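You operate a simulated robot arm through the tools that you are given. There is no shell and no other tool.

The job below is to be done with a simulated robot arm. You get a single attempt, and the scene is never put back.

## Task
Measure the end play of the gearbox at G1, fit the shim it needs and lay its round cover on.
Fine: the play must come within the limits printed on the gearbox; swing the gauge arm clear again; the cover's bolts stay undone; the other shims stay. Where these are worked on the way, their far stop is far enough and under half their travel is too little: gauge arm.

The check looks at the end state, three seconds after you hand in, the way a careful person would. Anything else that was tipped, shoved, dropped, spilled or broken makes it a failure. Lids that push on must go on centred and level and be pressed home; caps that screw on are set level and turned clockwise until they are tight.

## Robot
A 7-joint arm with a fingered hand, fixed in place. Base frame: the origin is on the floor under the middle of its stand, x ahead of it, y to its left, z up. Readings come in mm, rad, newtons and seconds.
With the tool pointing down near the work surface it reaches from about 260 to 680 mm from the base axis. Its first joint turns from -2.897 to 2.897 rad. Payload 4 kg.
The tool frame sits at the grasp point between the pads (the TCP): z along the fingers, y along the line on which they close. The tips reach 26 mm beyond it. The gripper opens to 156 mm; its body begins 73 mm behind the TCP. The gripper is a hand of 4 fingers: y runs from the thumb to the fingers, the wrist lies at [0, 0, -239] in the tool frame, and closing takes about 1.5 s.
Orientation is that of the tool frame in the base frame, as a unit quaternion [x, y, z, w]. With the fingers straight down and closing along the base's y, the tool's x points along the base's -x, its y along +y and its z along -z.

## Interface
- The arm moves only by the tool servo_tool. Its argument "deltas" is a list of rows, each a list of 2 entries, a list of its own where there are three numbers: the shift along the tool's x, y, z in units of 250 mm (1.0 is 250 mm), then the turn, a rotation vector about the tool's x, y, z in units of 120 degrees (1.0 is 120 degrees). In form: [[[x, y, z], [rx, ry, rz]], ...]. A call has 1 to 20 rows; each row is the pose to reach, as a shift and turn from the pose commanded when the call began, along the tool's axes at that moment. "grip" is the opening in per cent of the stroke, from 0 (shut) to 100 (fully open), set as the call begins (left out, the last holds). A call with a number of a shift or a turn outside -1 to 1 is refused whole. Rows are played at 5 a second. More than 50 mm and 0.15 rad between two rows, or a gripper value outside its range, and nothing of the call is played. Where a pose cannot be reached the arm comes as near as it can. A force on the tool above 60 N (or 10 N above the force at the start of the call, whichever is more), or a blocked arm, ends the call early, and 0.2 s more pass. Each finger travels about 72 mm/s and halts on what it meets, pressing with about 22 N; the grip force reading is that of the motor and also rises with nothing between the fingers. The clock runs only during rows and for 0.2 s after the last one: add rows that repeat a pose to give the fingers time. The reply holds the time, the measured pose of the TCP, the force on the tool along the base axes, the opening and the grip force, in the units named above and with some noise, with the torque about the TCP (base axes, N m) and any sound that the robot's microphone picked up, and new pictures: "show" is both (left out), scene, wrist or none.
- Cameras (640 x 400 px; columns grow to the right, rows downward): "scene" is fixed at [48.4, -500.8, 1264.5]; the picture's right is [0.74, -0.67, 0.00], its down [-0.27, -0.30, -0.92] and it looks along [0.61, 0.68, -0.40] (base axes); focal length 349 px, centre (320, 200). "wrist" rides on the gripper at [58, -58, -91] in the tool frame; the picture's right is [0.71, 0.71, 0.00], its down [-0.53, 0.53, -0.67] and it looks along [-0.47, 0.47, 0.74] (tool axes); focal length 265 px, centre (320, 200). There is no depth. A picture from a camera that has moved, and an enlarged one, comes with that camera's place and axes in the base frame and with its lens.
- set_fingers(finger1, finger2, finger3, thumb_bend): sets how far each is bent, from 0 (flat) to 100 (curled in); at 30 the hand is open as for a grip, at 70 the pads meet at the TCP. One left out holds its place. A second passes; each finger stops where it meets its share of the squeeze, and holds until it gets a number again. A gripper value or a shape takes the hand back. It gives what a move gives, with no picture; readings hold the bend of each and the force on the fingers (four entries, about 0 where the hand has none), thumb and palm.
- hand_shape(shape): the hand has 4 fingers and takes this shape, open, in about a second: jaw (thumb against the fingers, like two jaws); tri (thumb and two fingers); tip (a fingertip pinch); poke (one finger out to press); point (the index stretched); flat (the hand flat); cup (the hand cupped); fist (a fist). The gripper value then closes the fingers along that shape, each until it touches; the sizes above hold for jaw. It gives what a move gives, with no picture.
- enlarge(camera, box): a new picture of the part [left, top, right, bottom] of that camera's present view, enlarged. No time passes.
- close_job(): hands the job in; it is judged then, once.

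Nothing tells you positions but the pictures and the camera data. Unless the task says otherwise, let go and move clear before handing in.

The tools are called by a JSON object that holds its "api" and its "payload". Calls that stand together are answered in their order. servo_tool: Moves the arm, as the interface text tells. Its arguments: {"type":"object","properties":{"deltas":{"type":"array"},"grip":{"type":"number"},"show":{"type":"string","enum":["both","scene","wrist","none"]}},"required":["deltas"]} The other tools are called the same way: hand_shape (shape) gives the hand a shape; set_fingers (finger1, finger2, finger3, thumb_bend) moves the fingers one by one; enlarge (camera, box) takes an enlarged picture of a part of a camera's view; close_job () hands the job in.

At the start:

```text
t: 0.0
position: [431.3, 211.6, 1106.8]
tool_rot: [0.001, 1.0, 0.001, 0.001]
wrist_force: [0.2, 0.6, 0.6]
moment: [-0.04, 0.0, -0.01]
width: 155.8
grasp_force: 0.0
shape: jaw
bend: [30.0, 30.0, 30.0, 30.0]
finger forces: [0.0, 0.1, 0.1, 0.0, 0.0, 0.0]
```

scene: 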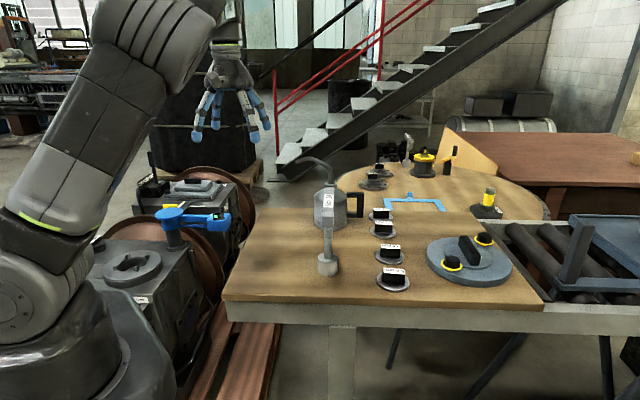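
wrist: 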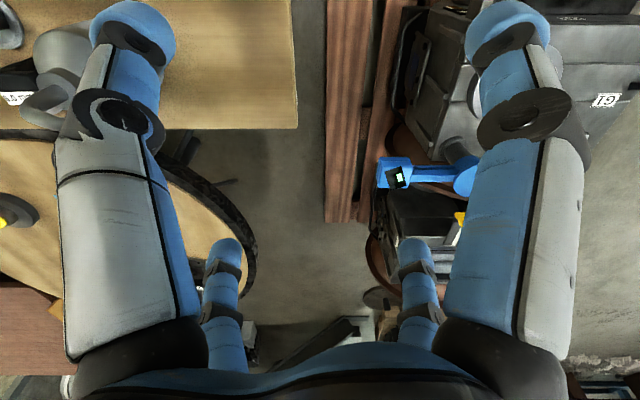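

I see a table with shims on posts/handles, a round cover with bolts, and a gearbox G1 on the left with a blue gauge arm. First I'll enlarge the views to read labels.

{"api": "enlarge", "payload": {"camera": "scene", "box": [80, 160, 280, 320]}}

{"api": "enlarge", "payload": {"camera": "scene", "box": [340, 190, 540, 310]}}

{"api": "enlarge", "payload": {"camera": "scene", "box": [330, 130, 520, 220]}}

{"api": "enlarge", "payload": {"camera": "wrist", "box": [360, 60, 640, 260]}}

```text
2.50 times, centred on (180, 240) of scene
camera zoom: at [48.4, -500.8, 1264.5], right [0.74, -0.67, 0.0], down [-0.27, -0.3, -0.92], along [0.61, 0.68, -0.4], focal length 873 px, centre (670, 100)
```

zoom: 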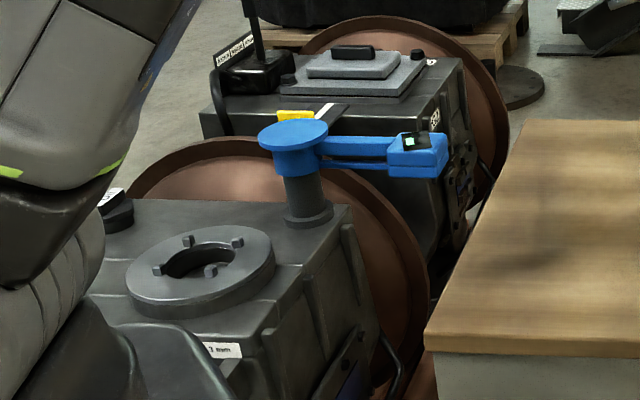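

```text
3.20 times, centred on (440, 250) of scene
camera zoom: at [48.4, -500.8, 1264.5], right [0.74, -0.67, 0.0], down [-0.27, -0.3, -0.92], along [0.61, 0.68, -0.4], focal length 1118 px, centre (-64, 40)
```

zoom: 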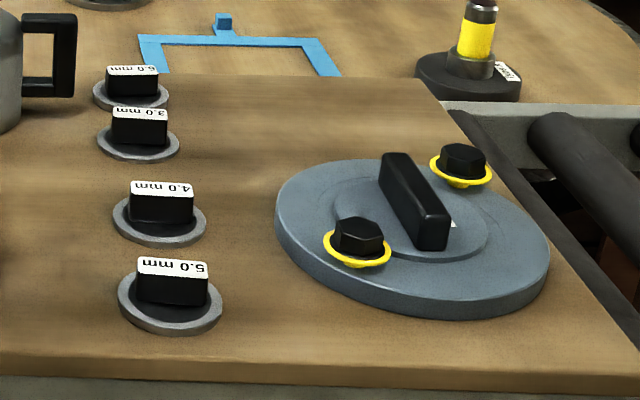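

```text
3.37 times, centred on (425, 175) of scene
camera zoom: at [48.4, -500.8, 1264.5], right [0.74, -0.67, 0.0], down [-0.27, -0.3, -0.92], along [0.61, 0.68, -0.4], focal length 1176 px, centre (-34, 284)
```

zoom: 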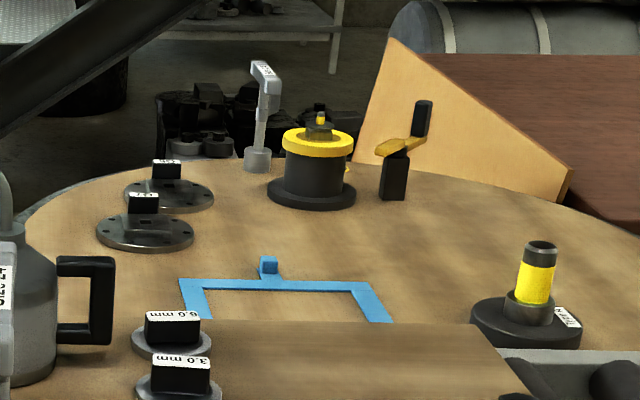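

```text
2.00 times, centred on (500, 160) of wrist
camera zoom: at [373.0, 154.2, 1198.1], right [-0.71, 0.71, 0.0], down [0.53, 0.53, 0.67], along [0.47, 0.47, -0.74], focal length 531 px, centre (-40, 280)
```

zoom: 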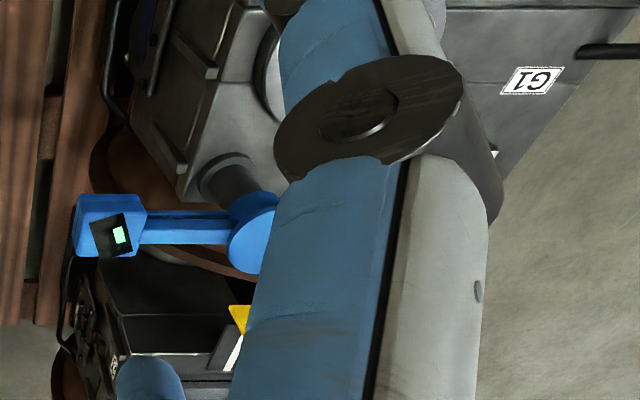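

The blue gauge arm sits on a post on gearbox G1 at the left of the base; the shims (3.0/4.0/5.0/6.0) and the round cover with yellow-washered bolts are on the table. I'll move the hand over toward G1, high up, to get a better look.

{"api": "servo_tool", "payload": {"deltas": [[[0.12, 0.07, 0.05], [0, 0, -0.04]], [[0.24, 0.14, 0.1], [0, 0, -0.08]], [[0.36, 0.21, 0.15], [0, 0, -0.12]], [[0.48, 0.28, 0.2], [0, 0, -0.16]], [[0.6, 0.35, 0.25], [0, 0, -0.2]], [[0.6, 0.35, 0.25], [0, 0, -0.2]]], "show": "both"}}

```text
t: 1.4
position: [280.3, 301.0, 1044.5]
tool_rot: [-0.209, 0.978, 0.001, 0.001]
wrist_force: [-0.1, -0.2, 0.2]
moment: [0.0, 0.01, -0.01]
width: 156.0
grasp_force: 0.1
shape: jaw
bend: [30.0, 30.0, 30.0, 30.0]
finger forces: [0.1, 0.0, 0.0, 0.0, 0.1, 0.1]
camera wrist: at [250.5, 224.2, 1135.3], right [-0.93, 0.36, 0.0], down [0.27, 0.69, 0.67], along [0.24, 0.62, -0.74], focal length 265 px, centre (320, 200)
```

scene: 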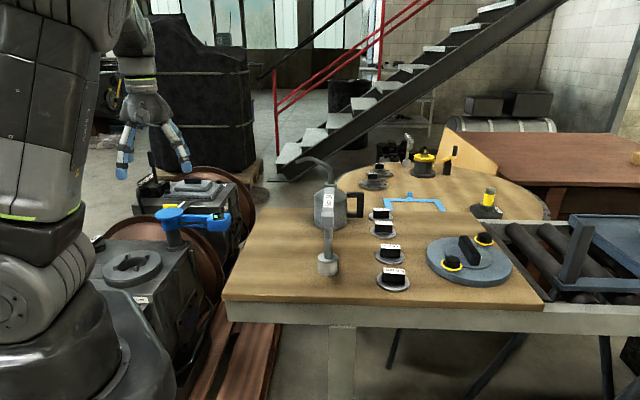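
wrist: 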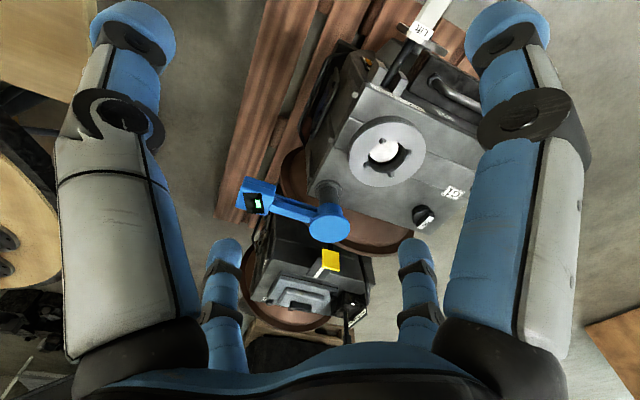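

{"api": "enlarge", "payload": {"camera": "wrist", "box": [220, 80, 480, 260]}}

{"api": "enlarge", "payload": {"camera": "wrist", "box": [340, 0, 500, 100]}}

{"api": "enlarge", "payload": {"camera": "wrist", "box": [220, 220, 380, 320]}}

{"api": "enlarge", "payload": {"camera": "scene", "box": [80, 240, 180, 310]}}

```text
2.22 times, centred on (350, 170) of wrist
camera zoom: at [250.5, 224.2, 1135.3], right [-0.93, 0.36, 0.0], down [0.27, 0.69, 0.67], along [0.24, 0.62, -0.74], focal length 590 px, centre (253, 267)
```

zoom: 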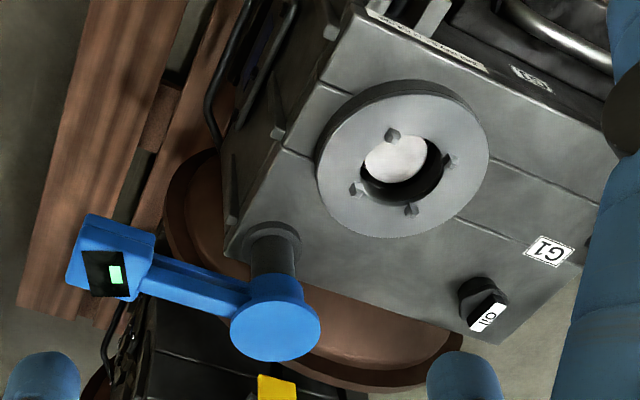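

```text
4.00 times, centred on (420, 50) of wrist
camera zoom: at [250.5, 224.2, 1135.3], right [-0.93, 0.36, 0.0], down [0.27, 0.69, 0.67], along [0.24, 0.62, -0.74], focal length 1062 px, centre (-80, 800)
```

zoom: 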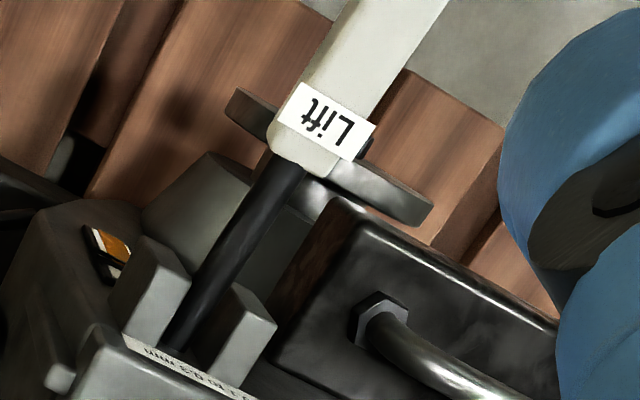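

```text
4.00 times, centred on (300, 270) of wrist
camera zoom: at [250.5, 224.2, 1135.3], right [-0.93, 0.36, 0.0], down [0.27, 0.69, 0.67], along [0.24, 0.62, -0.74], focal length 1062 px, centre (400, -80)
```

zoom: 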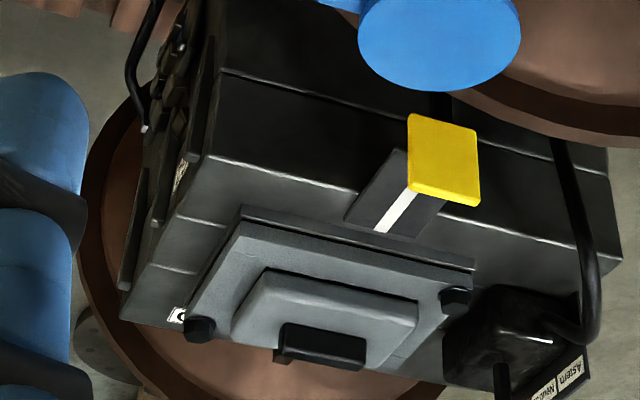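

```text
5.71 times, centred on (130, 275) of scene
camera zoom: at [48.4, -500.8, 1264.5], right [0.74, -0.67, 0.0], down [-0.27, -0.3, -0.92], along [0.61, 0.68, -0.4], focal length 1996 px, centre (1406, -229)
```

zoom: 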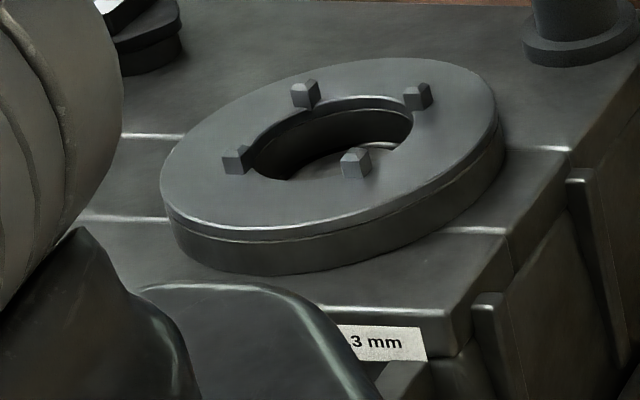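

{"api": "enlarge", "payload": {"camera": "wrist", "box": [360, 75, 440, 125]}}

{"api": "enlarge", "payload": {"camera": "wrist", "box": [240, 180, 290, 220]}}

{"api": "enlarge", "payload": {"camera": "wrist", "box": [400, 70, 480, 120]}}

```text
8.00 times, centred on (400, 100) of wrist
camera zoom: at [250.5, 224.2, 1135.3], right [-0.93, 0.36, 0.0], down [0.27, 0.69, 0.67], along [0.24, 0.62, -0.74], focal length 2123 px, centre (-320, 1000)
```

zoom: 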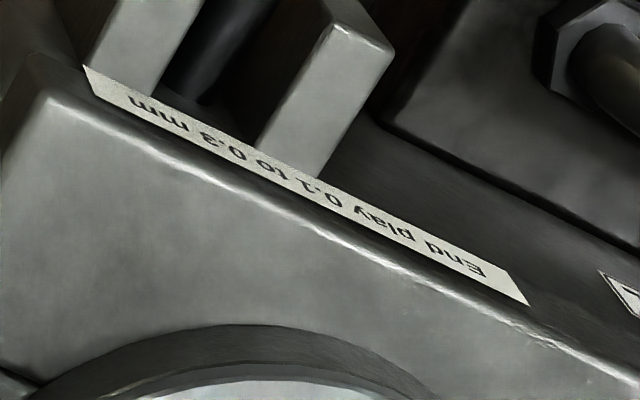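

```text
10.00 times, centred on (265, 200) of wrist
camera zoom: at [250.5, 224.2, 1135.3], right [-0.93, 0.36, 0.0], down [0.27, 0.69, 0.67], along [0.24, 0.62, -0.74], focal length 2654 px, centre (870, 200)
```

zoom: 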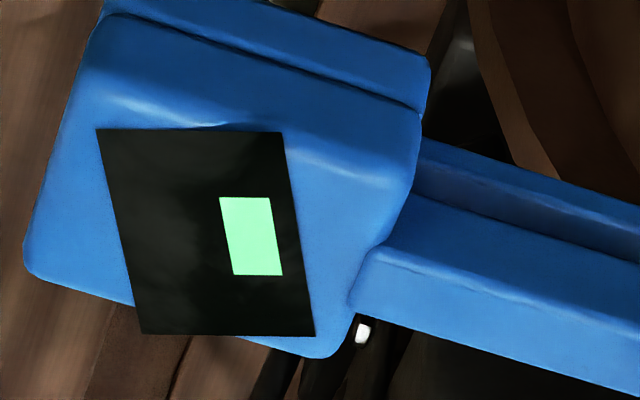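

```text
8.00 times, centred on (440, 95) of wrist
camera zoom: at [250.5, 224.2, 1135.3], right [-0.93, 0.36, 0.0], down [0.27, 0.69, 0.67], along [0.24, 0.62, -0.74], focal length 2123 px, centre (-640, 1040)
```

zoom: 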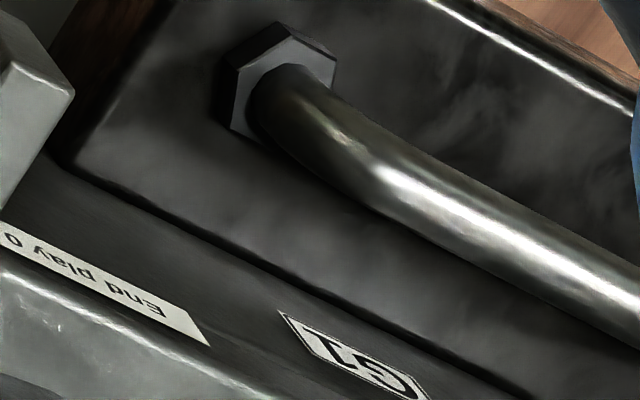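

G1's limits read "End play 0.1 to 0.3 mm" and the gauge shows a dash while parked. I estimate the seat ring at about (223, 575, 636), the gauge pivot at (375, 612, 757) and the gauge head at (500, 513, 730); the table is at about z = 900. Next I'll check how the hand is built and get a closer look at the seat.

{"api": "enlarge", "payload": {"camera": "scene", "box": [90, 60, 220, 200]}}

{"api": "servo_tool", "payload": {"deltas": [[[0.0, 0.0, 0.1], [0, 0, -0.03]], [[0.05, 0.05, 0.2], [0, 0, -0.06]], [[0.1, 0.1, 0.3], [0, 0, -0.1]], [[0.1, 0.1, 0.4], [0, 0, -0.14]], [[0.1, 0.1, 0.4], [0, 0, -0.14]]], "show": "both"}}

```text
2.86 times, centred on (155, 130) of scene
camera zoom: at [48.4, -500.8, 1264.5], right [0.74, -0.67, 0.0], down [-0.27, -0.3, -0.92], along [0.61, 0.68, -0.4], focal length 998 px, centre (791, 400)
```

zoom: 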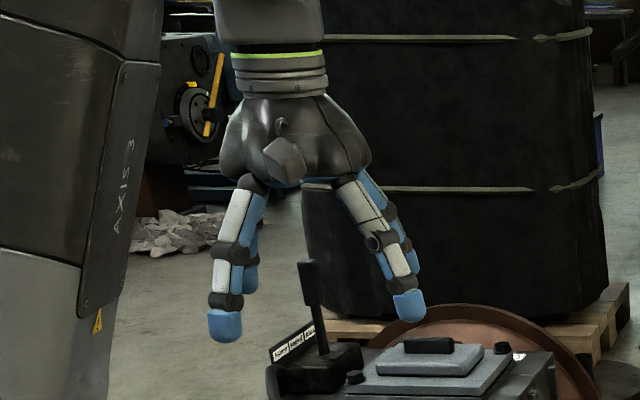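

```text
t: 2.6
position: [248.6, 311.6, 944.5]
tool_rot: [-0.348, 0.937, 0.0, 0.0]
wrist_force: [0.7, 0.7, -0.9]
moment: [0.01, 0.02, 0.01]
width: 155.7
grasp_force: 0.0
shape: jaw
bend: [30.0, 30.0, 30.0, 30.0]
finger forces: [0.0, 0.1, 0.0, 0.1, 0.1, 0.0]
camera wrist: at [241.7, 229.7, 1035.0], right [-1.0, 0.07, 0.0], down [0.05, 0.74, 0.67], along [0.05, 0.67, -0.74], focal length 265 px, centre (320, 200)
```

scene: 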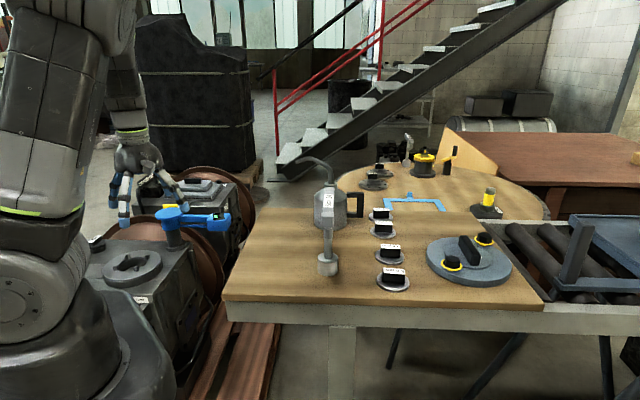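
wrist: 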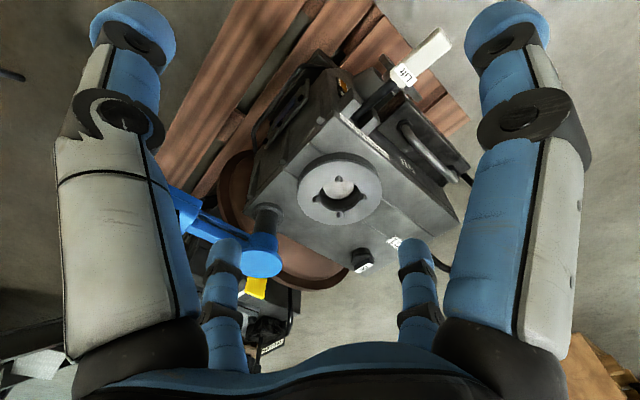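

{"api": "enlarge", "payload": {"camera": "wrist", "box": [240, 20, 480, 170]}}

{"api": "enlarge", "payload": {"camera": "wrist", "box": [280, 130, 440, 280]}}

{"api": "enlarge", "payload": {"camera": "scene", "box": [90, 120, 250, 250]}}

```text
2.67 times, centred on (360, 95) of wrist
camera zoom: at [241.7, 229.7, 1035.0], right [-1.0, 0.07, 0.0], down [0.05, 0.74, 0.67], along [0.05, 0.67, -0.74], focal length 708 px, centre (213, 480)
```

zoom: 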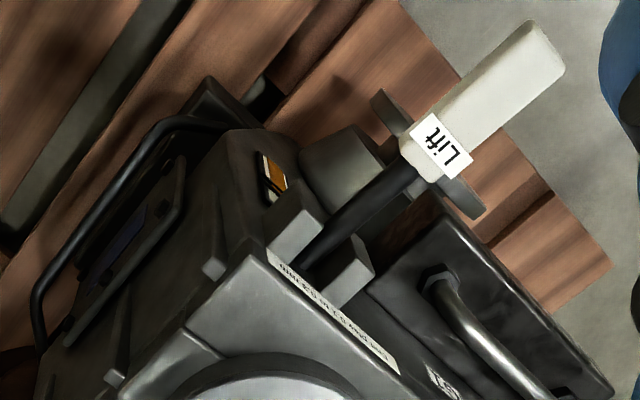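

```text
2.67 times, centred on (360, 205) of wrist
camera zoom: at [241.7, 229.7, 1035.0], right [-1.0, 0.07, 0.0], down [0.05, 0.74, 0.67], along [0.05, 0.67, -0.74], focal length 708 px, centre (213, 187)
```

zoom: 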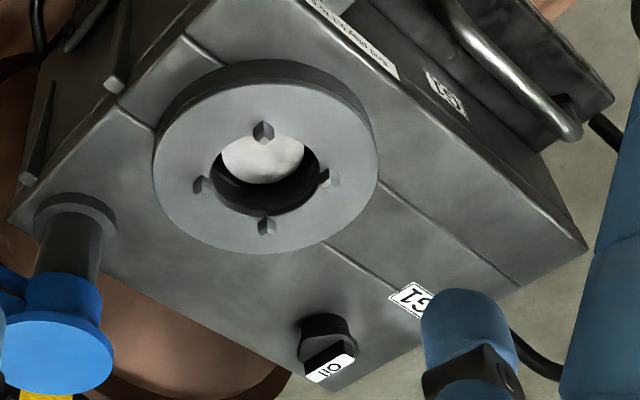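

```text
3.08 times, centred on (170, 185) of scene
camera zoom: at [48.4, -500.8, 1264.5], right [0.74, -0.67, 0.0], down [-0.27, -0.3, -0.92], along [0.61, 0.68, -0.4], focal length 1075 px, centre (782, 246)
```

zoom: 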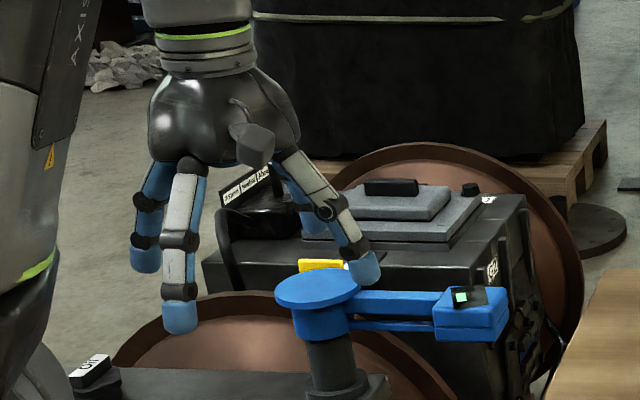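

The Lift lever sits on the near side of G1 and the shaft end is visible in the bore. I'll try the "poke" shape here in free space and look at it, for pushing the gauge arm.

{"api": "hand_shape", "payload": {"shape": "poke"}}

{"api": "servo_tool", "payload": {"deltas": [[[0, 0, 0], [0, 0, 0]], [[0, 0, 0], [0, 0, 0]]], "show": "both"}}

{"api": "enlarge", "payload": {"camera": "scene", "box": [90, 120, 250, 250]}}

```text
t: 3.5
position: [247.9, 311.2, 943.5]
tool_rot: [-0.348, 0.938, 0.001, 0.001]
wrist_force: [-0.9, -0.5, 0.2]
moment: [-0.01, 0.02, 0.02]
width: 0.0
grasp_force: 0.1
shape: poke
bend: [100.0, 100.0, 100.0, 91.0]
finger forces: [0.0, 0.0, 0.1, 0.1, 0.0, 0.0]
```

```text
t: 4.1
position: [249.1, 310.6, 944.1]
tool_rot: [-0.348, 0.938, 0.0, 0.0]
wrist_force: [0.1, 0.2, 0.7]
moment: [-0.02, -0.03, -0.02]
width: 0.0
grasp_force: 0.0
shape: poke
bend: [100.0, 100.0, 100.0, 91.0]
finger forces: [0.0, 0.0, 0.1, 0.1, 0.0, 0.1]
camera wrist: at [241.7, 229.8, 1035.4], right [-1.0, 0.07, 0.0], down [0.05, 0.74, 0.67], along [0.05, 0.67, -0.74], focal length 265 px, centre (320, 200)
```

scene: 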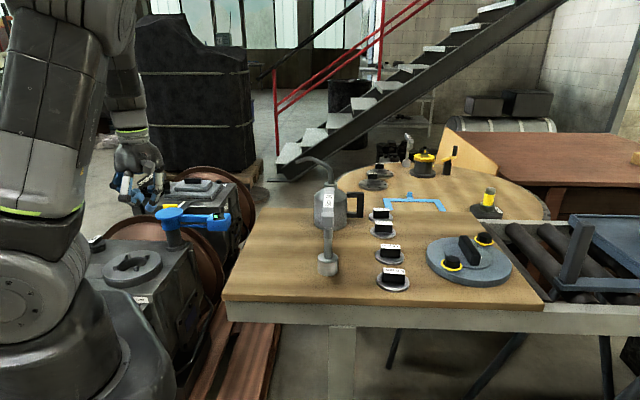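
wrist: 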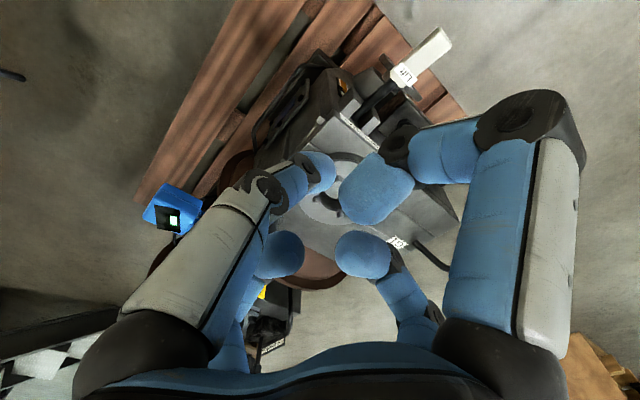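

```text
3.08 times, centred on (170, 185) of scene
camera zoom: at [48.4, -500.8, 1264.5], right [0.74, -0.67, 0.0], down [-0.27, -0.3, -0.92], along [0.61, 0.68, -0.4], focal length 1075 px, centre (782, 246)
```

zoom: 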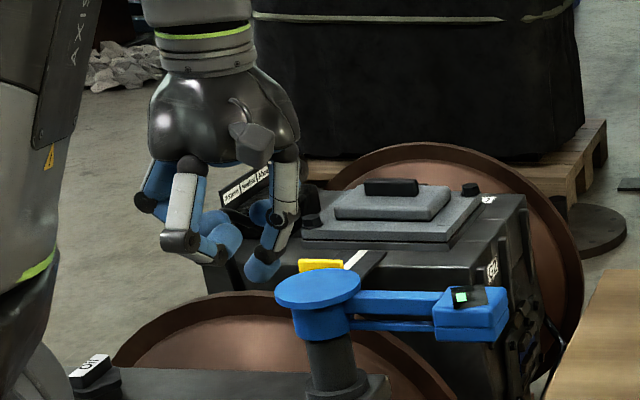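

In poke all digits curl in, so it's not a good pusher. The four digits sit in a cross (±x, ±y of the tool), so I'll go back to jaw and find out which number moves which finger, so one finger can hook the gauge head from behind.

{"api": "hand_shape", "payload": {"shape": "jaw"}}

{"api": "set_fingers", "payload": {"finger1": 0, "finger2": 50}}

{"api": "servo_tool", "payload": {"deltas": [[[0, 0, 0], [0, 0, 0]]], "show": "wrist"}}

{"api": "enlarge", "payload": {"camera": "scene", "box": [90, 120, 250, 250]}}

```text
t: 5.0
position: [248.8, 311.2, 944.0]
tool_rot: [-0.347, 0.938, 0.0, 0.001]
wrist_force: [0.3, -0.3, -0.5]
moment: [0.01, -0.01, 0.06]
width: 155.8
grasp_force: 0.0
shape: jaw
bend: [30.0, 30.0, 30.0, 30.0]
finger forces: [0.0, 0.0, 0.0, 0.0, 0.1, 0.0]
```

```text
t: 6.0
position: [248.1, 310.8, 943.3]
tool_rot: [-0.348, 0.938, 0.0, 0.001]
wrist_force: [-0.4, -0.7, -0.4]
moment: [0.0, -0.02, 0.01]
width: 129.8
grasp_force: 0.1
shape: fingers
bend: [1.0, 50.0, 30.0, 30.0]
finger forces: [0.1, 0.0, 0.1, 0.0, 0.0, 0.0]
```

```text
t: 6.4
position: [248.5, 311.7, 943.4]
tool_rot: [-0.348, 0.938, 0.0, 0.001]
wrist_force: [0.6, 0.1, -0.6]
moment: [-0.01, 0.02, -0.01]
width: 129.7
grasp_force: 0.0
shape: fingers
bend: [1.0, 50.0, 30.0, 30.0]
finger forces: [0.1, 0.0, 0.0, 0.1, 0.0, 0.1]
camera wrist: at [241.7, 229.8, 1035.4], right [-1.0, 0.07, 0.0], down [0.05, 0.74, 0.67], along [0.05, 0.67, -0.74], focal length 265 px, centre (320, 200)
```

wrist: 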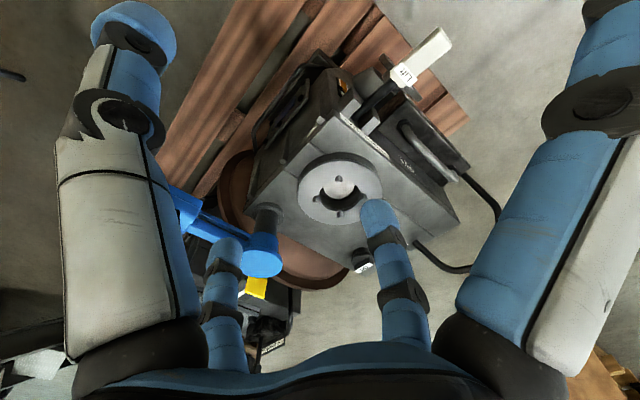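

```text
3.08 times, centred on (170, 185) of scene
camera zoom: at [48.4, -500.8, 1264.5], right [0.74, -0.67, 0.0], down [-0.27, -0.3, -0.92], along [0.61, 0.68, -0.4], focal length 1075 px, centre (782, 246)
```

zoom: 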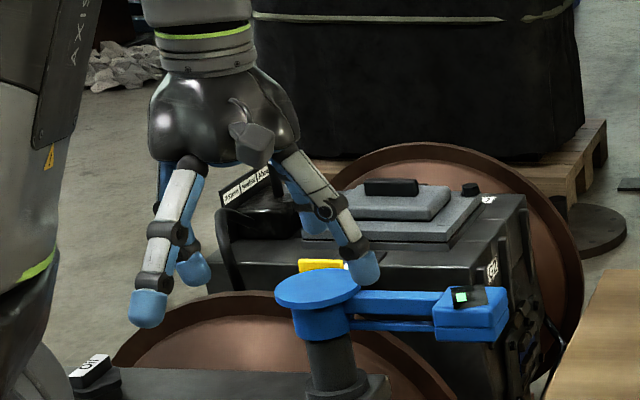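

finger1 is on tool +x, finger2 on +y, finger3 on −x and the thumb on −y. I'll open the hand evenly and move above the gauge head, with the −x finger pointing to its outer side.

{"api": "set_fingers", "payload": {"finger1": 30, "finger2": 30, "finger3": 25, "thumb_bend": 30}}

{"api": "servo_tool", "payload": {"deltas": [[[-0.16, -0.012, 0.03], [0, 0, -0.016]], [[-0.32, -0.024, 0.06], [0, 0, -0.032]], [[-0.48, -0.036, 0.09], [0, 0, -0.048]], [[-0.64, -0.048, 0.12], [0, 0, -0.064]], [[-0.8, -0.06, 0.15], [0, 0, -0.08]], [[-0.8, -0.06, 0.15], [0, 0, -0.08]]], "show": "both"}}

```text
t: 7.4
position: [248.7, 311.9, 944.2]
tool_rot: [-0.348, 0.938, 0.0, 0.001]
wrist_force: [-0.8, 0.3, -0.4]
moment: [0.03, -0.01, 0.0]
width: 106.8
grasp_force: 0.2
shape: fingers
bend: [30.0, 30.0, 25.0, 30.0]
finger forces: [0.1, 0.1, 0.0, 0.0, 0.0, 0.1]
```

```text
t: 8.8
position: [379.4, 314.3, 903.6]
tool_rot: [-0.415, 0.91, 0.001, 0.001]
wrist_force: [0.0, 0.5, 0.8]
moment: [-0.02, -0.02, -0.04]
width: 106.4
grasp_force: 0.1
shape: fingers
bend: [30.0, 30.0, 25.0, 30.0]
finger forces: [0.2, 0.1, 0.1, 0.0, 0.1, 0.1]
out of reach, approached as far as the arm can: row 1, 2, 3, 4, 5, 6
camera wrist: at [384.5, 232.9, 995.1], right [-1.0, -0.07, 0.0], down [-0.05, 0.74, 0.67], along [-0.05, 0.67, -0.74], focal length 265 px, centre (320, 200)
```

scene: 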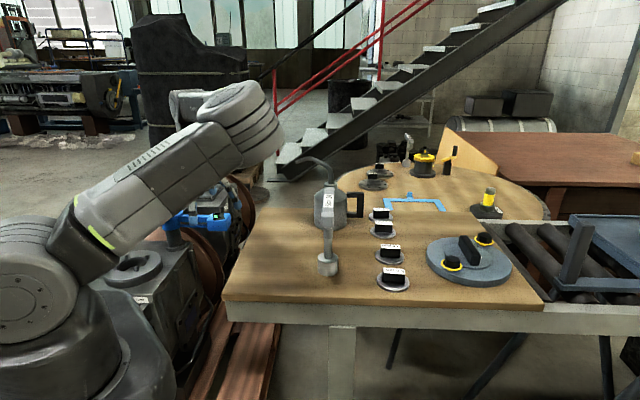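
wrist: 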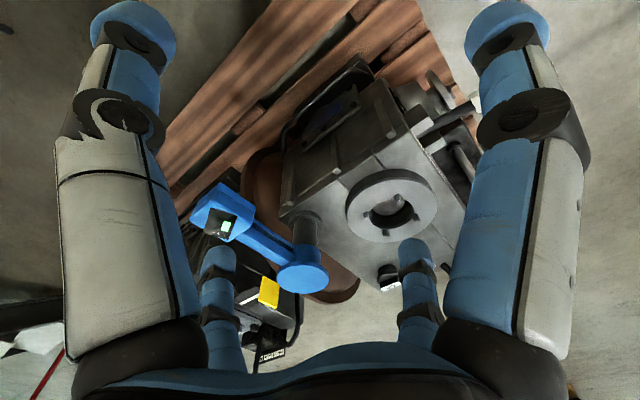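

The arm stopped short (about (379, 314)) with this yaw, probably a wrist joint limit. I'll turn the yaw back while holding the commanded position and see if it gets there.

{"api": "servo_tool", "payload": {"deltas": [[[0, 0, 0], [0, 0, 0.06]], [[0, 0, 0], [0, 0, 0.12]], [[0, 0, 0], [0, 0, 0.18]], [[0, 0, 0], [0, 0, 0.24]], [[0, 0, 0], [0, 0, 0.3]], [[0, 0, 0], [0, 0, 0.36]], [[0, 0, 0], [0, 0, 0.36]]], "show": "both"}}

```text
t: 10.4
position: [377.9, 313.5, 903.5]
tool_rot: [-0.061, 0.998, -0.001, 0.002]
wrist_force: [0.0, 0.7, -0.7]
moment: [-0.02, -0.04, 0.0]
width: 106.6
grasp_force: 0.0
shape: fingers
bend: [30.0, 30.0, 25.0, 30.0]
finger forces: [0.0, 0.0, 0.0, 0.1, 0.0, 0.1]
camera wrist: at [327.5, 248.1, 994.4], right [-0.79, 0.62, 0.0], down [0.46, 0.59, 0.67], along [0.41, 0.53, -0.74], focal length 265 px, centre (320, 200)
```

scene: 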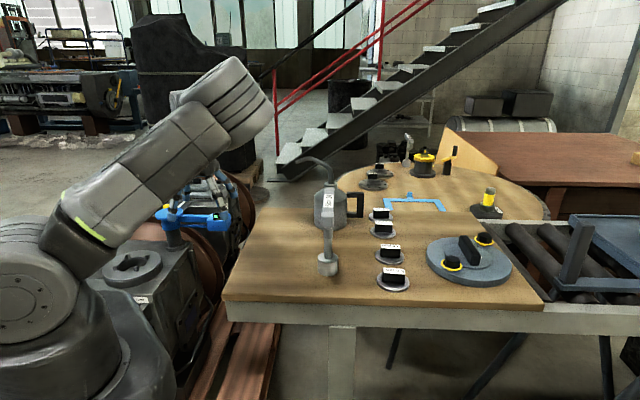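
wrist: 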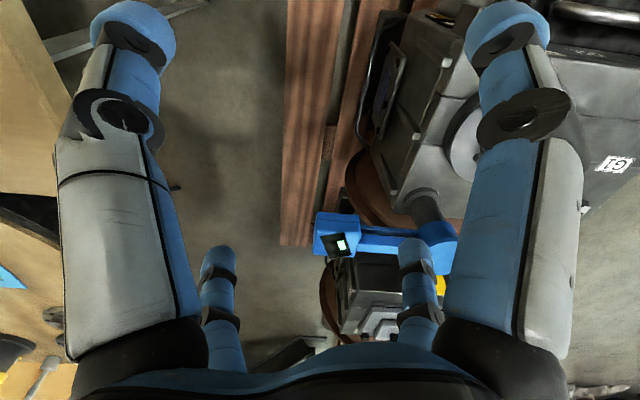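

{"api": "servo_tool", "payload": {"deltas": [[[-0.06, 0.077, 0.02], [0, 0, 0]], [[-0.12, 0.153, 0.04], [0, 0, 0]], [[-0.18, 0.23, 0.06], [0, 0, 0]], [[-0.24, 0.306, 0.08], [0, 0, 0]], [[-0.3, 0.383, 0.1], [0, 0, 0]], [[-0.3, 0.383, 0.1], [0, 0, 0]]], "show": "both"}}

```text
t: 11.8
position: [406.2, 307.4, 870.2]
tool_rot: [-0.062, 0.998, 0.0, 0.001]
wrist_force: [0.1, 0.2, -0.3]
moment: [-0.01, -0.01, 0.06]
width: 106.4
grasp_force: 0.1
shape: fingers
bend: [30.0, 30.0, 25.0, 30.0]
finger forces: [0.0, 0.0, 0.0, 0.1, 0.0, 0.0]
out of reach, approached as far as the arm can: row 1, 2, 3, 4, 5, 6
camera wrist: at [355.8, 243.1, 960.9], right [-0.79, 0.61, 0.0], down [0.46, 0.59, 0.67], along [0.41, 0.53, -0.74], focal length 265 px, centre (320, 200)
```

scene: 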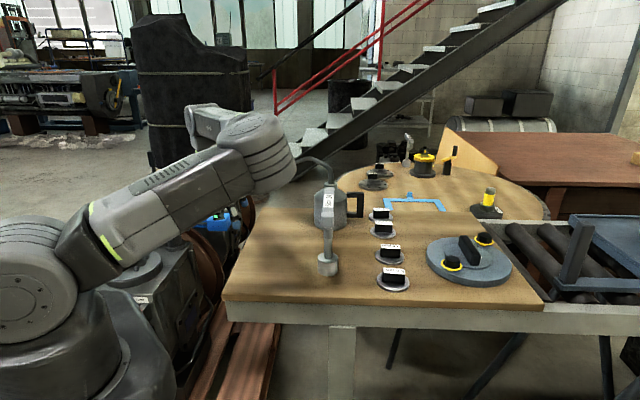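
wrist: 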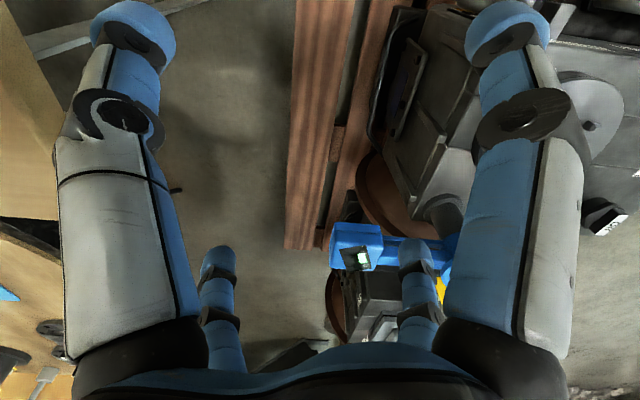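

The elbow has swung to an awkward side posture. I'll back up to the starting pose to recover the elbow-up posture, then approach another way.

{"api": "servo_tool", "payload": {"deltas": [[[-0.008, -0.056, -0.135], [0, 0, 0.01]], [[-0.016, -0.112, -0.27], [0, 0, 0.02]], [[-0.024, -0.168, -0.405], [0, 0, 0.03]], [[-0.032, -0.224, -0.54], [0, 0, 0.04]], [[-0.04, -0.28, -0.675], [0, 0, 0.05]], [[-0.048, -0.336, -0.81], [0, 0, 0.055]], [[-0.052, -0.39, -0.948], [0, 0, 0.059]], [[-0.052, -0.39, -0.948], [0, 0, 0.059]]], "show": "both"}}

```text
t: 13.6
position: [433.4, 210.6, 1107.3]
tool_rot: [0.0, 1.0, 0.001, 0.0]
wrist_force: [-0.4, -0.9, -0.4]
moment: [-0.01, -0.02, 0.01]
width: 106.6
grasp_force: 0.0
shape: fingers
bend: [30.0, 30.0, 25.0, 30.0]
finger forces: [0.0, 0.1, 0.0, 0.0, 0.0, 0.1]
camera wrist: at [375.3, 152.5, 1198.8], right [-0.71, 0.71, 0.0], down [0.53, 0.53, 0.67], along [0.47, 0.47, -0.74], focal length 265 px, centre (320, 200)
```

scene: 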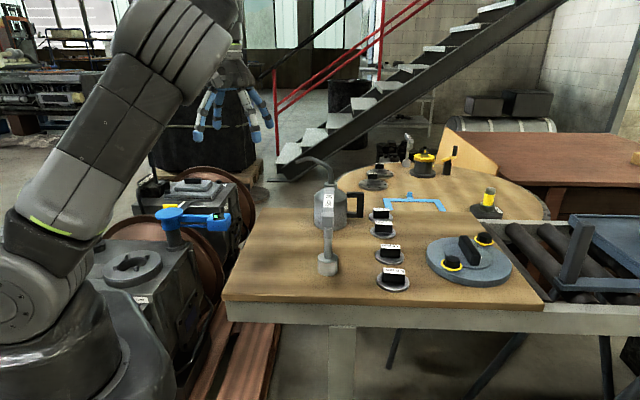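
wrist: 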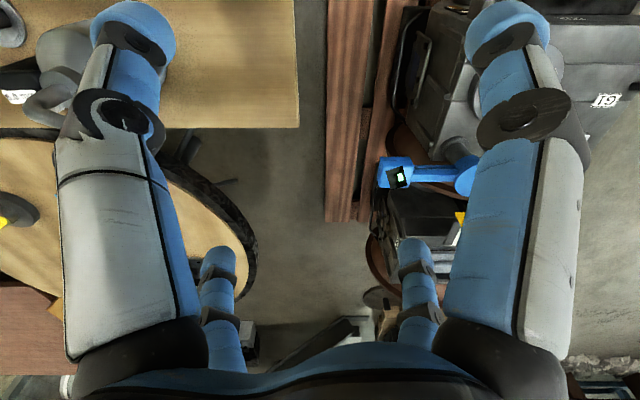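

{"api": "servo_tool", "payload": {"deltas": [[[-0.01, 0.1, 0.03], [0, 0, 0]], [[-0.02, 0.2, 0.06], [0, 0, 0]], [[-0.03, 0.3, 0.09], [0, 0, 0]], [[-0.04, 0.4, 0.12], [0, 0, 0]], [[-0.05, 0.5, 0.15], [0, 0, 0]], [[-0.05, 0.5, 0.15], [0, 0, 0]]], "show": "scene"}}

```text
t: 15.0
position: [443.6, 272.3, 1091.3]
tool_rot: [0.001, 1.0, 0.002, 0.001]
wrist_force: [0.3, 1.2, -0.3]
moment: [0.0, -0.02, -0.04]
width: 106.7
grasp_force: 0.1
shape: fingers
bend: [30.0, 30.0, 25.0, 30.0]
finger forces: [0.0, 0.1, 0.0, 0.0, 0.0, 0.1]
out of reach, approached as far as the arm can: row 3, 4, 5, 6
```

scene: 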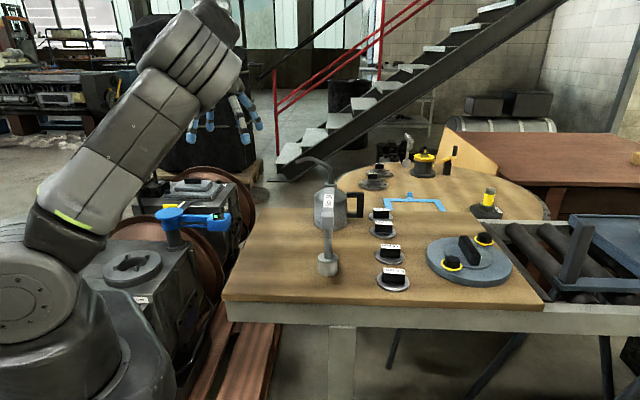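

Reach is being blocked oddly at about r = 520 here. I'll test whether yaw matters: turn the hand about +24° in place, then move further +y.

{"api": "servo_tool", "payload": {"deltas": [[[0, 0, 0], [0, 0, -0.066]], [[0, 0, 0], [0, 0, -0.132]], [[0, 0, 0], [0, 0, -0.2]], [[0, 0.12, 0], [0, 0, -0.25]], [[0, 0.24, 0], [0, 0, -0.3]], [[0, 0.24, 0], [0, 0, -0.3]]], "show": "both"}}

```text
t: 16.4
position: [425.7, 281.5, 1092.5]
tool_rot: [-0.31, 0.951, 0.0, 0.001]
wrist_force: [-0.3, -1.5, -0.3]
moment: [0.03, 0.0, -0.01]
width: 106.8
grasp_force: 0.1
shape: fingers
bend: [30.0, 30.0, 25.0, 30.0]
finger forces: [0.0, 0.1, 0.1, 0.0, 0.0, 0.0]
out of reach, approached as far as the arm can: row 3, 4, 5, 6
camera wrist: at [412.4, 201.1, 1184.5], right [-0.99, 0.15, 0.0], down [0.11, 0.73, 0.67], along [0.1, 0.66, -0.74], focal length 265 px, centre (320, 200)
```

scene: 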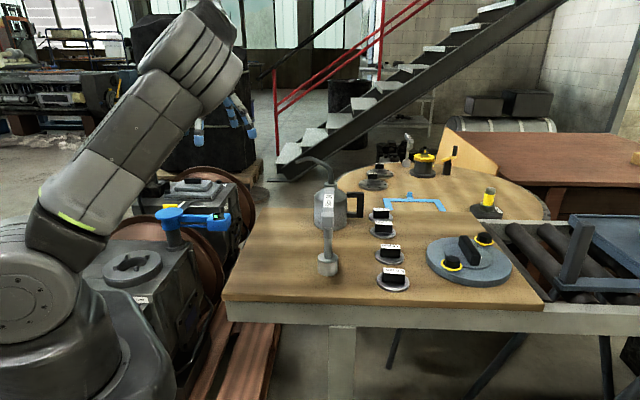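
wrist: 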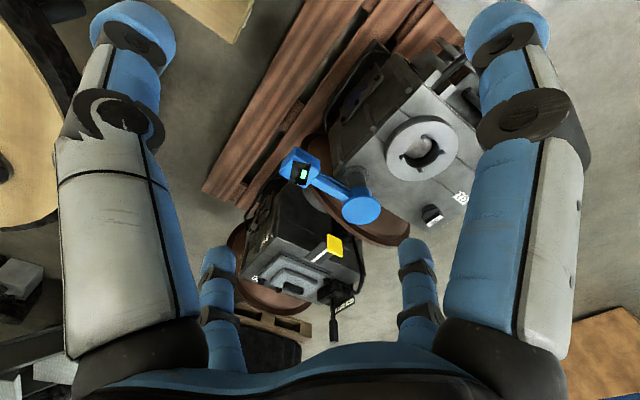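

{"api": "enlarge", "payload": {"camera": "scene", "box": [0, 0, 320, 400]}}

```text
1.00 times, centred on (160, 200) of scene (not enlarged: the box is as wide or as high as the picture)
camera zoom: at [48.4, -500.8, 1264.5], right [0.74, -0.67, 0.0], down [-0.27, -0.3, -0.92], along [0.61, 0.68, -0.4], focal length 349 px, centre (480, 200)
```

zoom: 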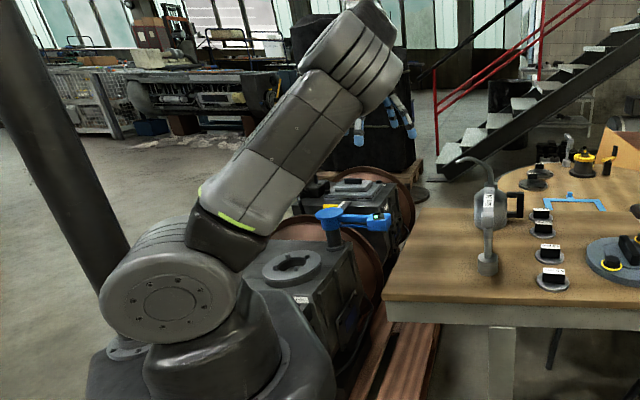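

The shoulder (J1) seems to have hardly turned while the elbow swings around it. I'll move along a circle about the base toward the table side to see how the arm behaves, and look at the table from there.

{"api": "servo_tool", "payload": {"deltas": [[[0.016, -0.169, 0], [0, 0, 0.04]], [[0.045, -0.338, 0], [0, 0, 0.08]], [[0.088, -0.503, 0], [0, 0, 0.12]], [[0.145, -0.664, 0], [0, 0, 0.16]], [[0.213, -0.817, 0], [0, 0, 0.2]], [[0.296, -0.966, 0], [0, 0, 0.24]], [[0.296, -0.966, 0], [0, 0, 0.24]]], "show": "both"}}

{"api": "enlarge", "payload": {"camera": "scene", "box": [0, 0, 320, 400]}}

```text
t: 18.0
position: [511.9, 44.3, 1092.7]
tool_rot: [-0.063, 0.998, -0.001, 0.0]
wrist_force: [-0.4, 0.5, 0.5]
moment: [-0.04, 0.0, 0.02]
width: 106.7
grasp_force: 0.0
shape: fingers
bend: [30.0, 30.0, 25.0, 30.0]
finger forces: [0.0, 0.0, 0.0, 0.1, 0.0, 0.0]
camera wrist: at [460.7, -20.2, 1184.3], right [-0.79, 0.61, 0.0], down [0.46, 0.59, 0.67], along [0.41, 0.53, -0.74], focal length 265 px, centre (320, 200)
```

scene: 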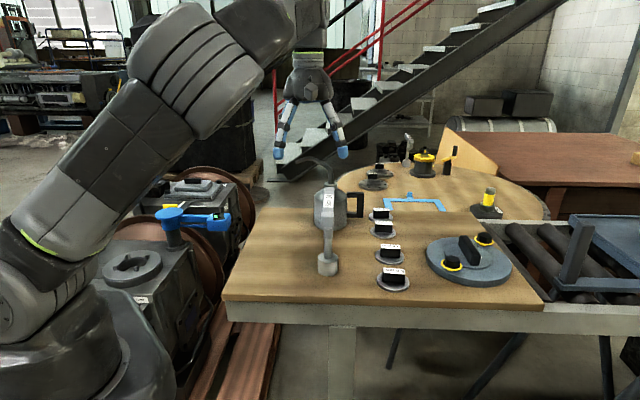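
wrist: 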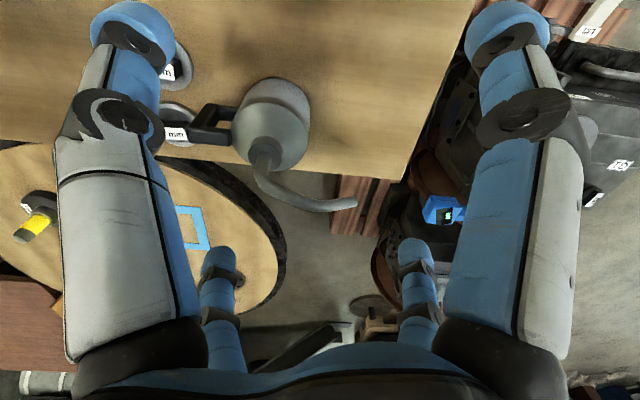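

```text
1.00 times, centred on (160, 200) of scene (not enlarged: the box is as wide or as high as the picture)
camera zoom: at [48.4, -500.8, 1264.5], right [0.74, -0.67, 0.0], down [-0.27, -0.3, -0.92], along [0.61, 0.68, -0.4], focal length 349 px, centre (480, 200)
```

zoom: 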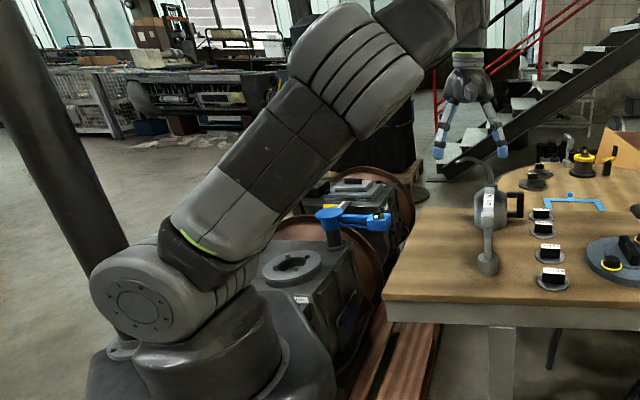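

{"api": "servo_tool", "payload": {"deltas": [[[-0.15, 0, 0], [0, 0, 0]], [[-0.3, 0, 0], [0, 0, 0]], [[-0.3, 0, 0], [0, 0, 0]]], "show": "scene"}}

```text
t: 18.8
position: [585.6, 55.4, 1092.0]
tool_rot: [-0.064, 0.998, 0.0, 0.001]
wrist_force: [-0.8, 0.4, 0.1]
moment: [0.02, 0.02, 0.0]
width: 106.7
grasp_force: 0.1
shape: fingers
bend: [30.0, 30.0, 25.0, 30.0]
finger forces: [0.0, 0.1, 0.0, 0.1, 0.0, 0.0]
```

scene: 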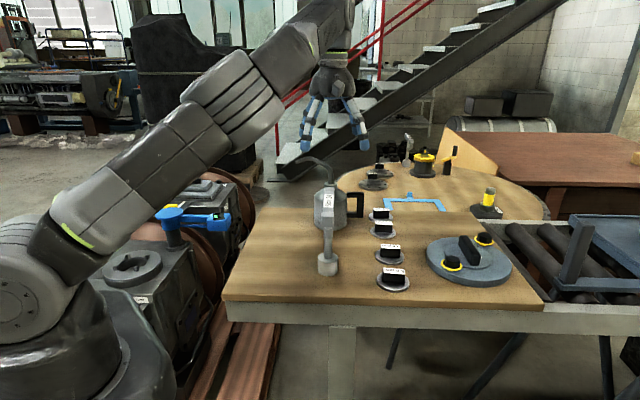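

{"api": "servo_tool", "payload": {"deltas": [[[0.002, 0.184, 0], [0, 0, -0.0375]], [[0.017, 0.369, 0], [0, 0, -0.075]], [[0.048, 0.551, 0], [0, 0, -0.1125]], [[0.092, 0.73, 0], [0, 0, -0.15]], [[0.15, 0.905, 0], [0, 0, -0.1875]], [[0.15, 0.905, 0], [0, 0, -0.1875]]], "show": "scene"}}

{"api": "enlarge", "payload": {"camera": "scene", "box": [0, 0, 320, 400]}}

```text
t: 20.2
position: [493.7, 230.9, 1082.6]
tool_rot: [-0.257, 0.966, 0.0, 0.001]
wrist_force: [-0.4, -0.3, 0.1]
moment: [0.03, -0.01, 0.03]
width: 106.7
grasp_force: 0.1
shape: fingers
bend: [30.0, 30.0, 25.0, 30.0]
finger forces: [0.0, 0.0, 0.0, 0.0, 0.0, 0.0]
out of reach, approached as far as the arm can: row 3, 4, 5, 6
```

scene: 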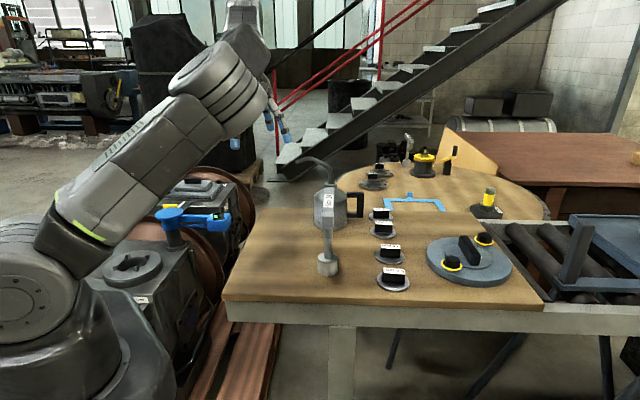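

```text
1.00 times, centred on (160, 200) of scene (not enlarged: the box is as wide or as high as the picture)
camera zoom: at [48.4, -500.8, 1264.5], right [0.74, -0.67, 0.0], down [-0.27, -0.3, -0.92], along [0.61, 0.68, -0.4], focal length 349 px, centre (480, 200)
```

zoom: 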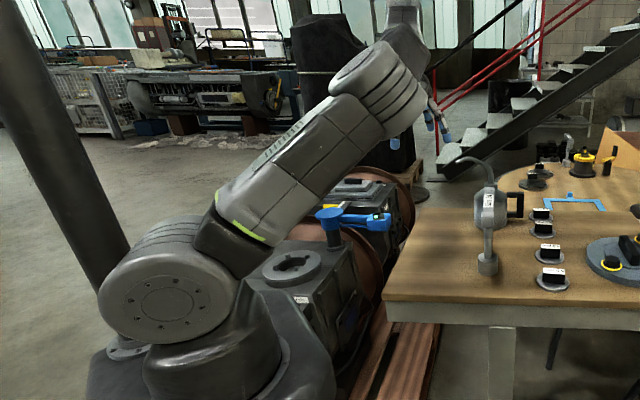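

The arm's elbow always stops at about −14° azimuth, so joint 1 appears to be at its +2.897 limit. To work on the left side the arm must go the long way round. I'll pull in, then circle clockwise about the base with the yaw following, watching the view.

{"api": "servo_tool", "payload": {"deltas": [[[0.18, 0.014, -0.016], [0, 0, 0]], [[0.36, 0.029, -0.032], [0, 0, 0]], [[0.54, 0.043, -0.048], [0, 0, 0]], [[0.72, 0.058, -0.064], [0, 0, 0]], [[0.898, 0.072, -0.08], [0, 0, 0]], [[0.898, 0.072, -0.08], [0, 0, 0]]], "show": "scene"}}

```text
t: 21.6
position: [288.9, 134.3, 1103.7]
tool_rot: [-0.257, 0.966, 0.0, 0.0]
wrist_force: [0.0, -0.5, -0.4]
moment: [-0.01, 0.01, -0.02]
width: 106.8
grasp_force: 0.0
shape: fingers
bend: [30.0, 30.0, 25.0, 30.0]
finger forces: [0.0, 0.1, 0.0, 0.1, 0.0, 0.0]
```

scene: 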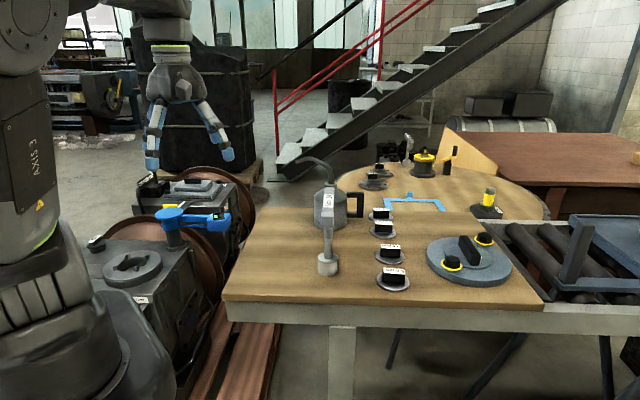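

{"api": "enlarge", "payload": {"camera": "scene", "box": [0, 0, 320, 400]}}

```text
1.00 times, centred on (160, 200) of scene (not enlarged: the box is as wide or as high as the picture)
camera zoom: at [48.4, -500.8, 1264.5], right [0.74, -0.67, 0.0], down [-0.27, -0.3, -0.92], along [0.61, 0.68, -0.4], focal length 349 px, centre (480, 200)
```

zoom: 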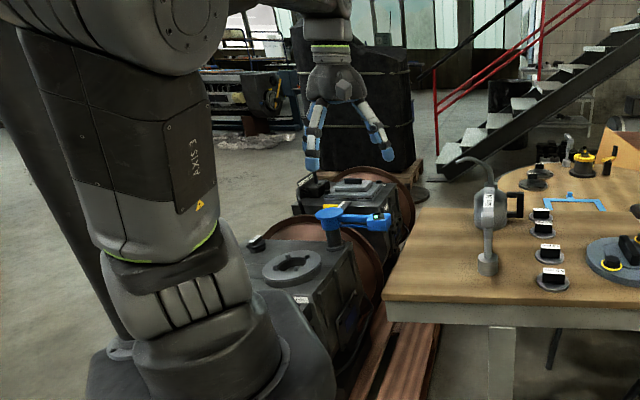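

The retracted posture now has the shoulder facing left and the upper arm near vertical, which is good. I'll circle counter-clockwise at this small radius toward azimuth 70°, then extend outwards there.

{"api": "servo_tool", "payload": {"deltas": [[[-0.003, 0.178, 0], [0, 0, -0.0667]], [[0.019, 0.354, 0], [0, 0, -0.1333]], [[0.066, 0.526, 0], [0, 0, -0.2]], [[0.136, 0.689, 0], [0, 0, -0.2667]], [[0.228, 0.842, 0], [0, 0, -0.3333]], [[0.31, 0.946, 0], [0, 0, -0.3833]], [[0.31, 0.946, 0], [0, 0, -0.3833]]], "show": "wrist"}}

{"api": "enlarge", "payload": {"camera": "scene", "box": [0, 0, 320, 400]}}

```text
t: 23.2
position: [101.5, 302.4, 1102.2]
tool_rot: [-0.615, 0.789, 0.0, 0.0]
wrist_force: [0.1, -0.3, -0.2]
moment: [-0.04, 0.0, 0.0]
width: 106.8
grasp_force: 0.0
shape: fingers
bend: [30.0, 30.0, 25.0, 30.0]
finger forces: [0.0, 0.1, 0.0, 0.1, 0.0, 0.0]
camera wrist: at [143.0, 231.8, 1195.5], right [-0.86, -0.51, 0.0], down [-0.38, 0.64, 0.67], along [-0.34, 0.57, -0.74], focal length 265 px, centre (320, 200)
```

wrist: 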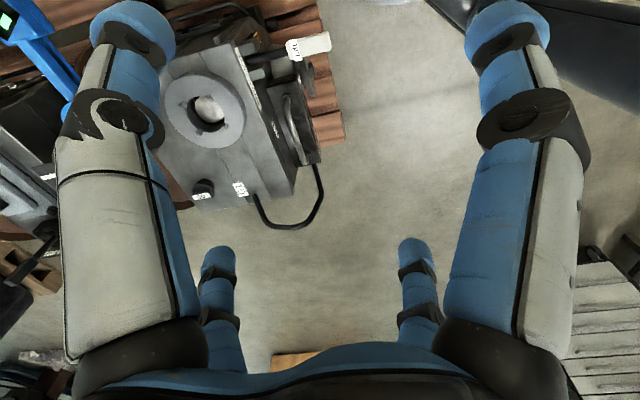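

```text
1.00 times, centred on (160, 200) of scene (not enlarged: the box is as wide or as high as the picture)
camera zoom: at [48.4, -500.8, 1264.5], right [0.74, -0.67, 0.0], down [-0.27, -0.3, -0.92], along [0.61, 0.68, -0.4], focal length 349 px, centre (480, 200)
```

zoom: 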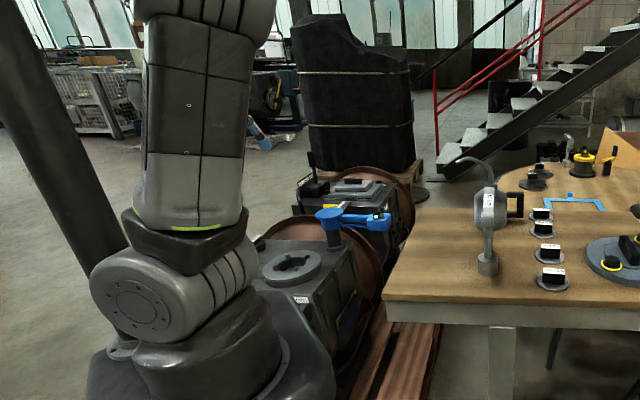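

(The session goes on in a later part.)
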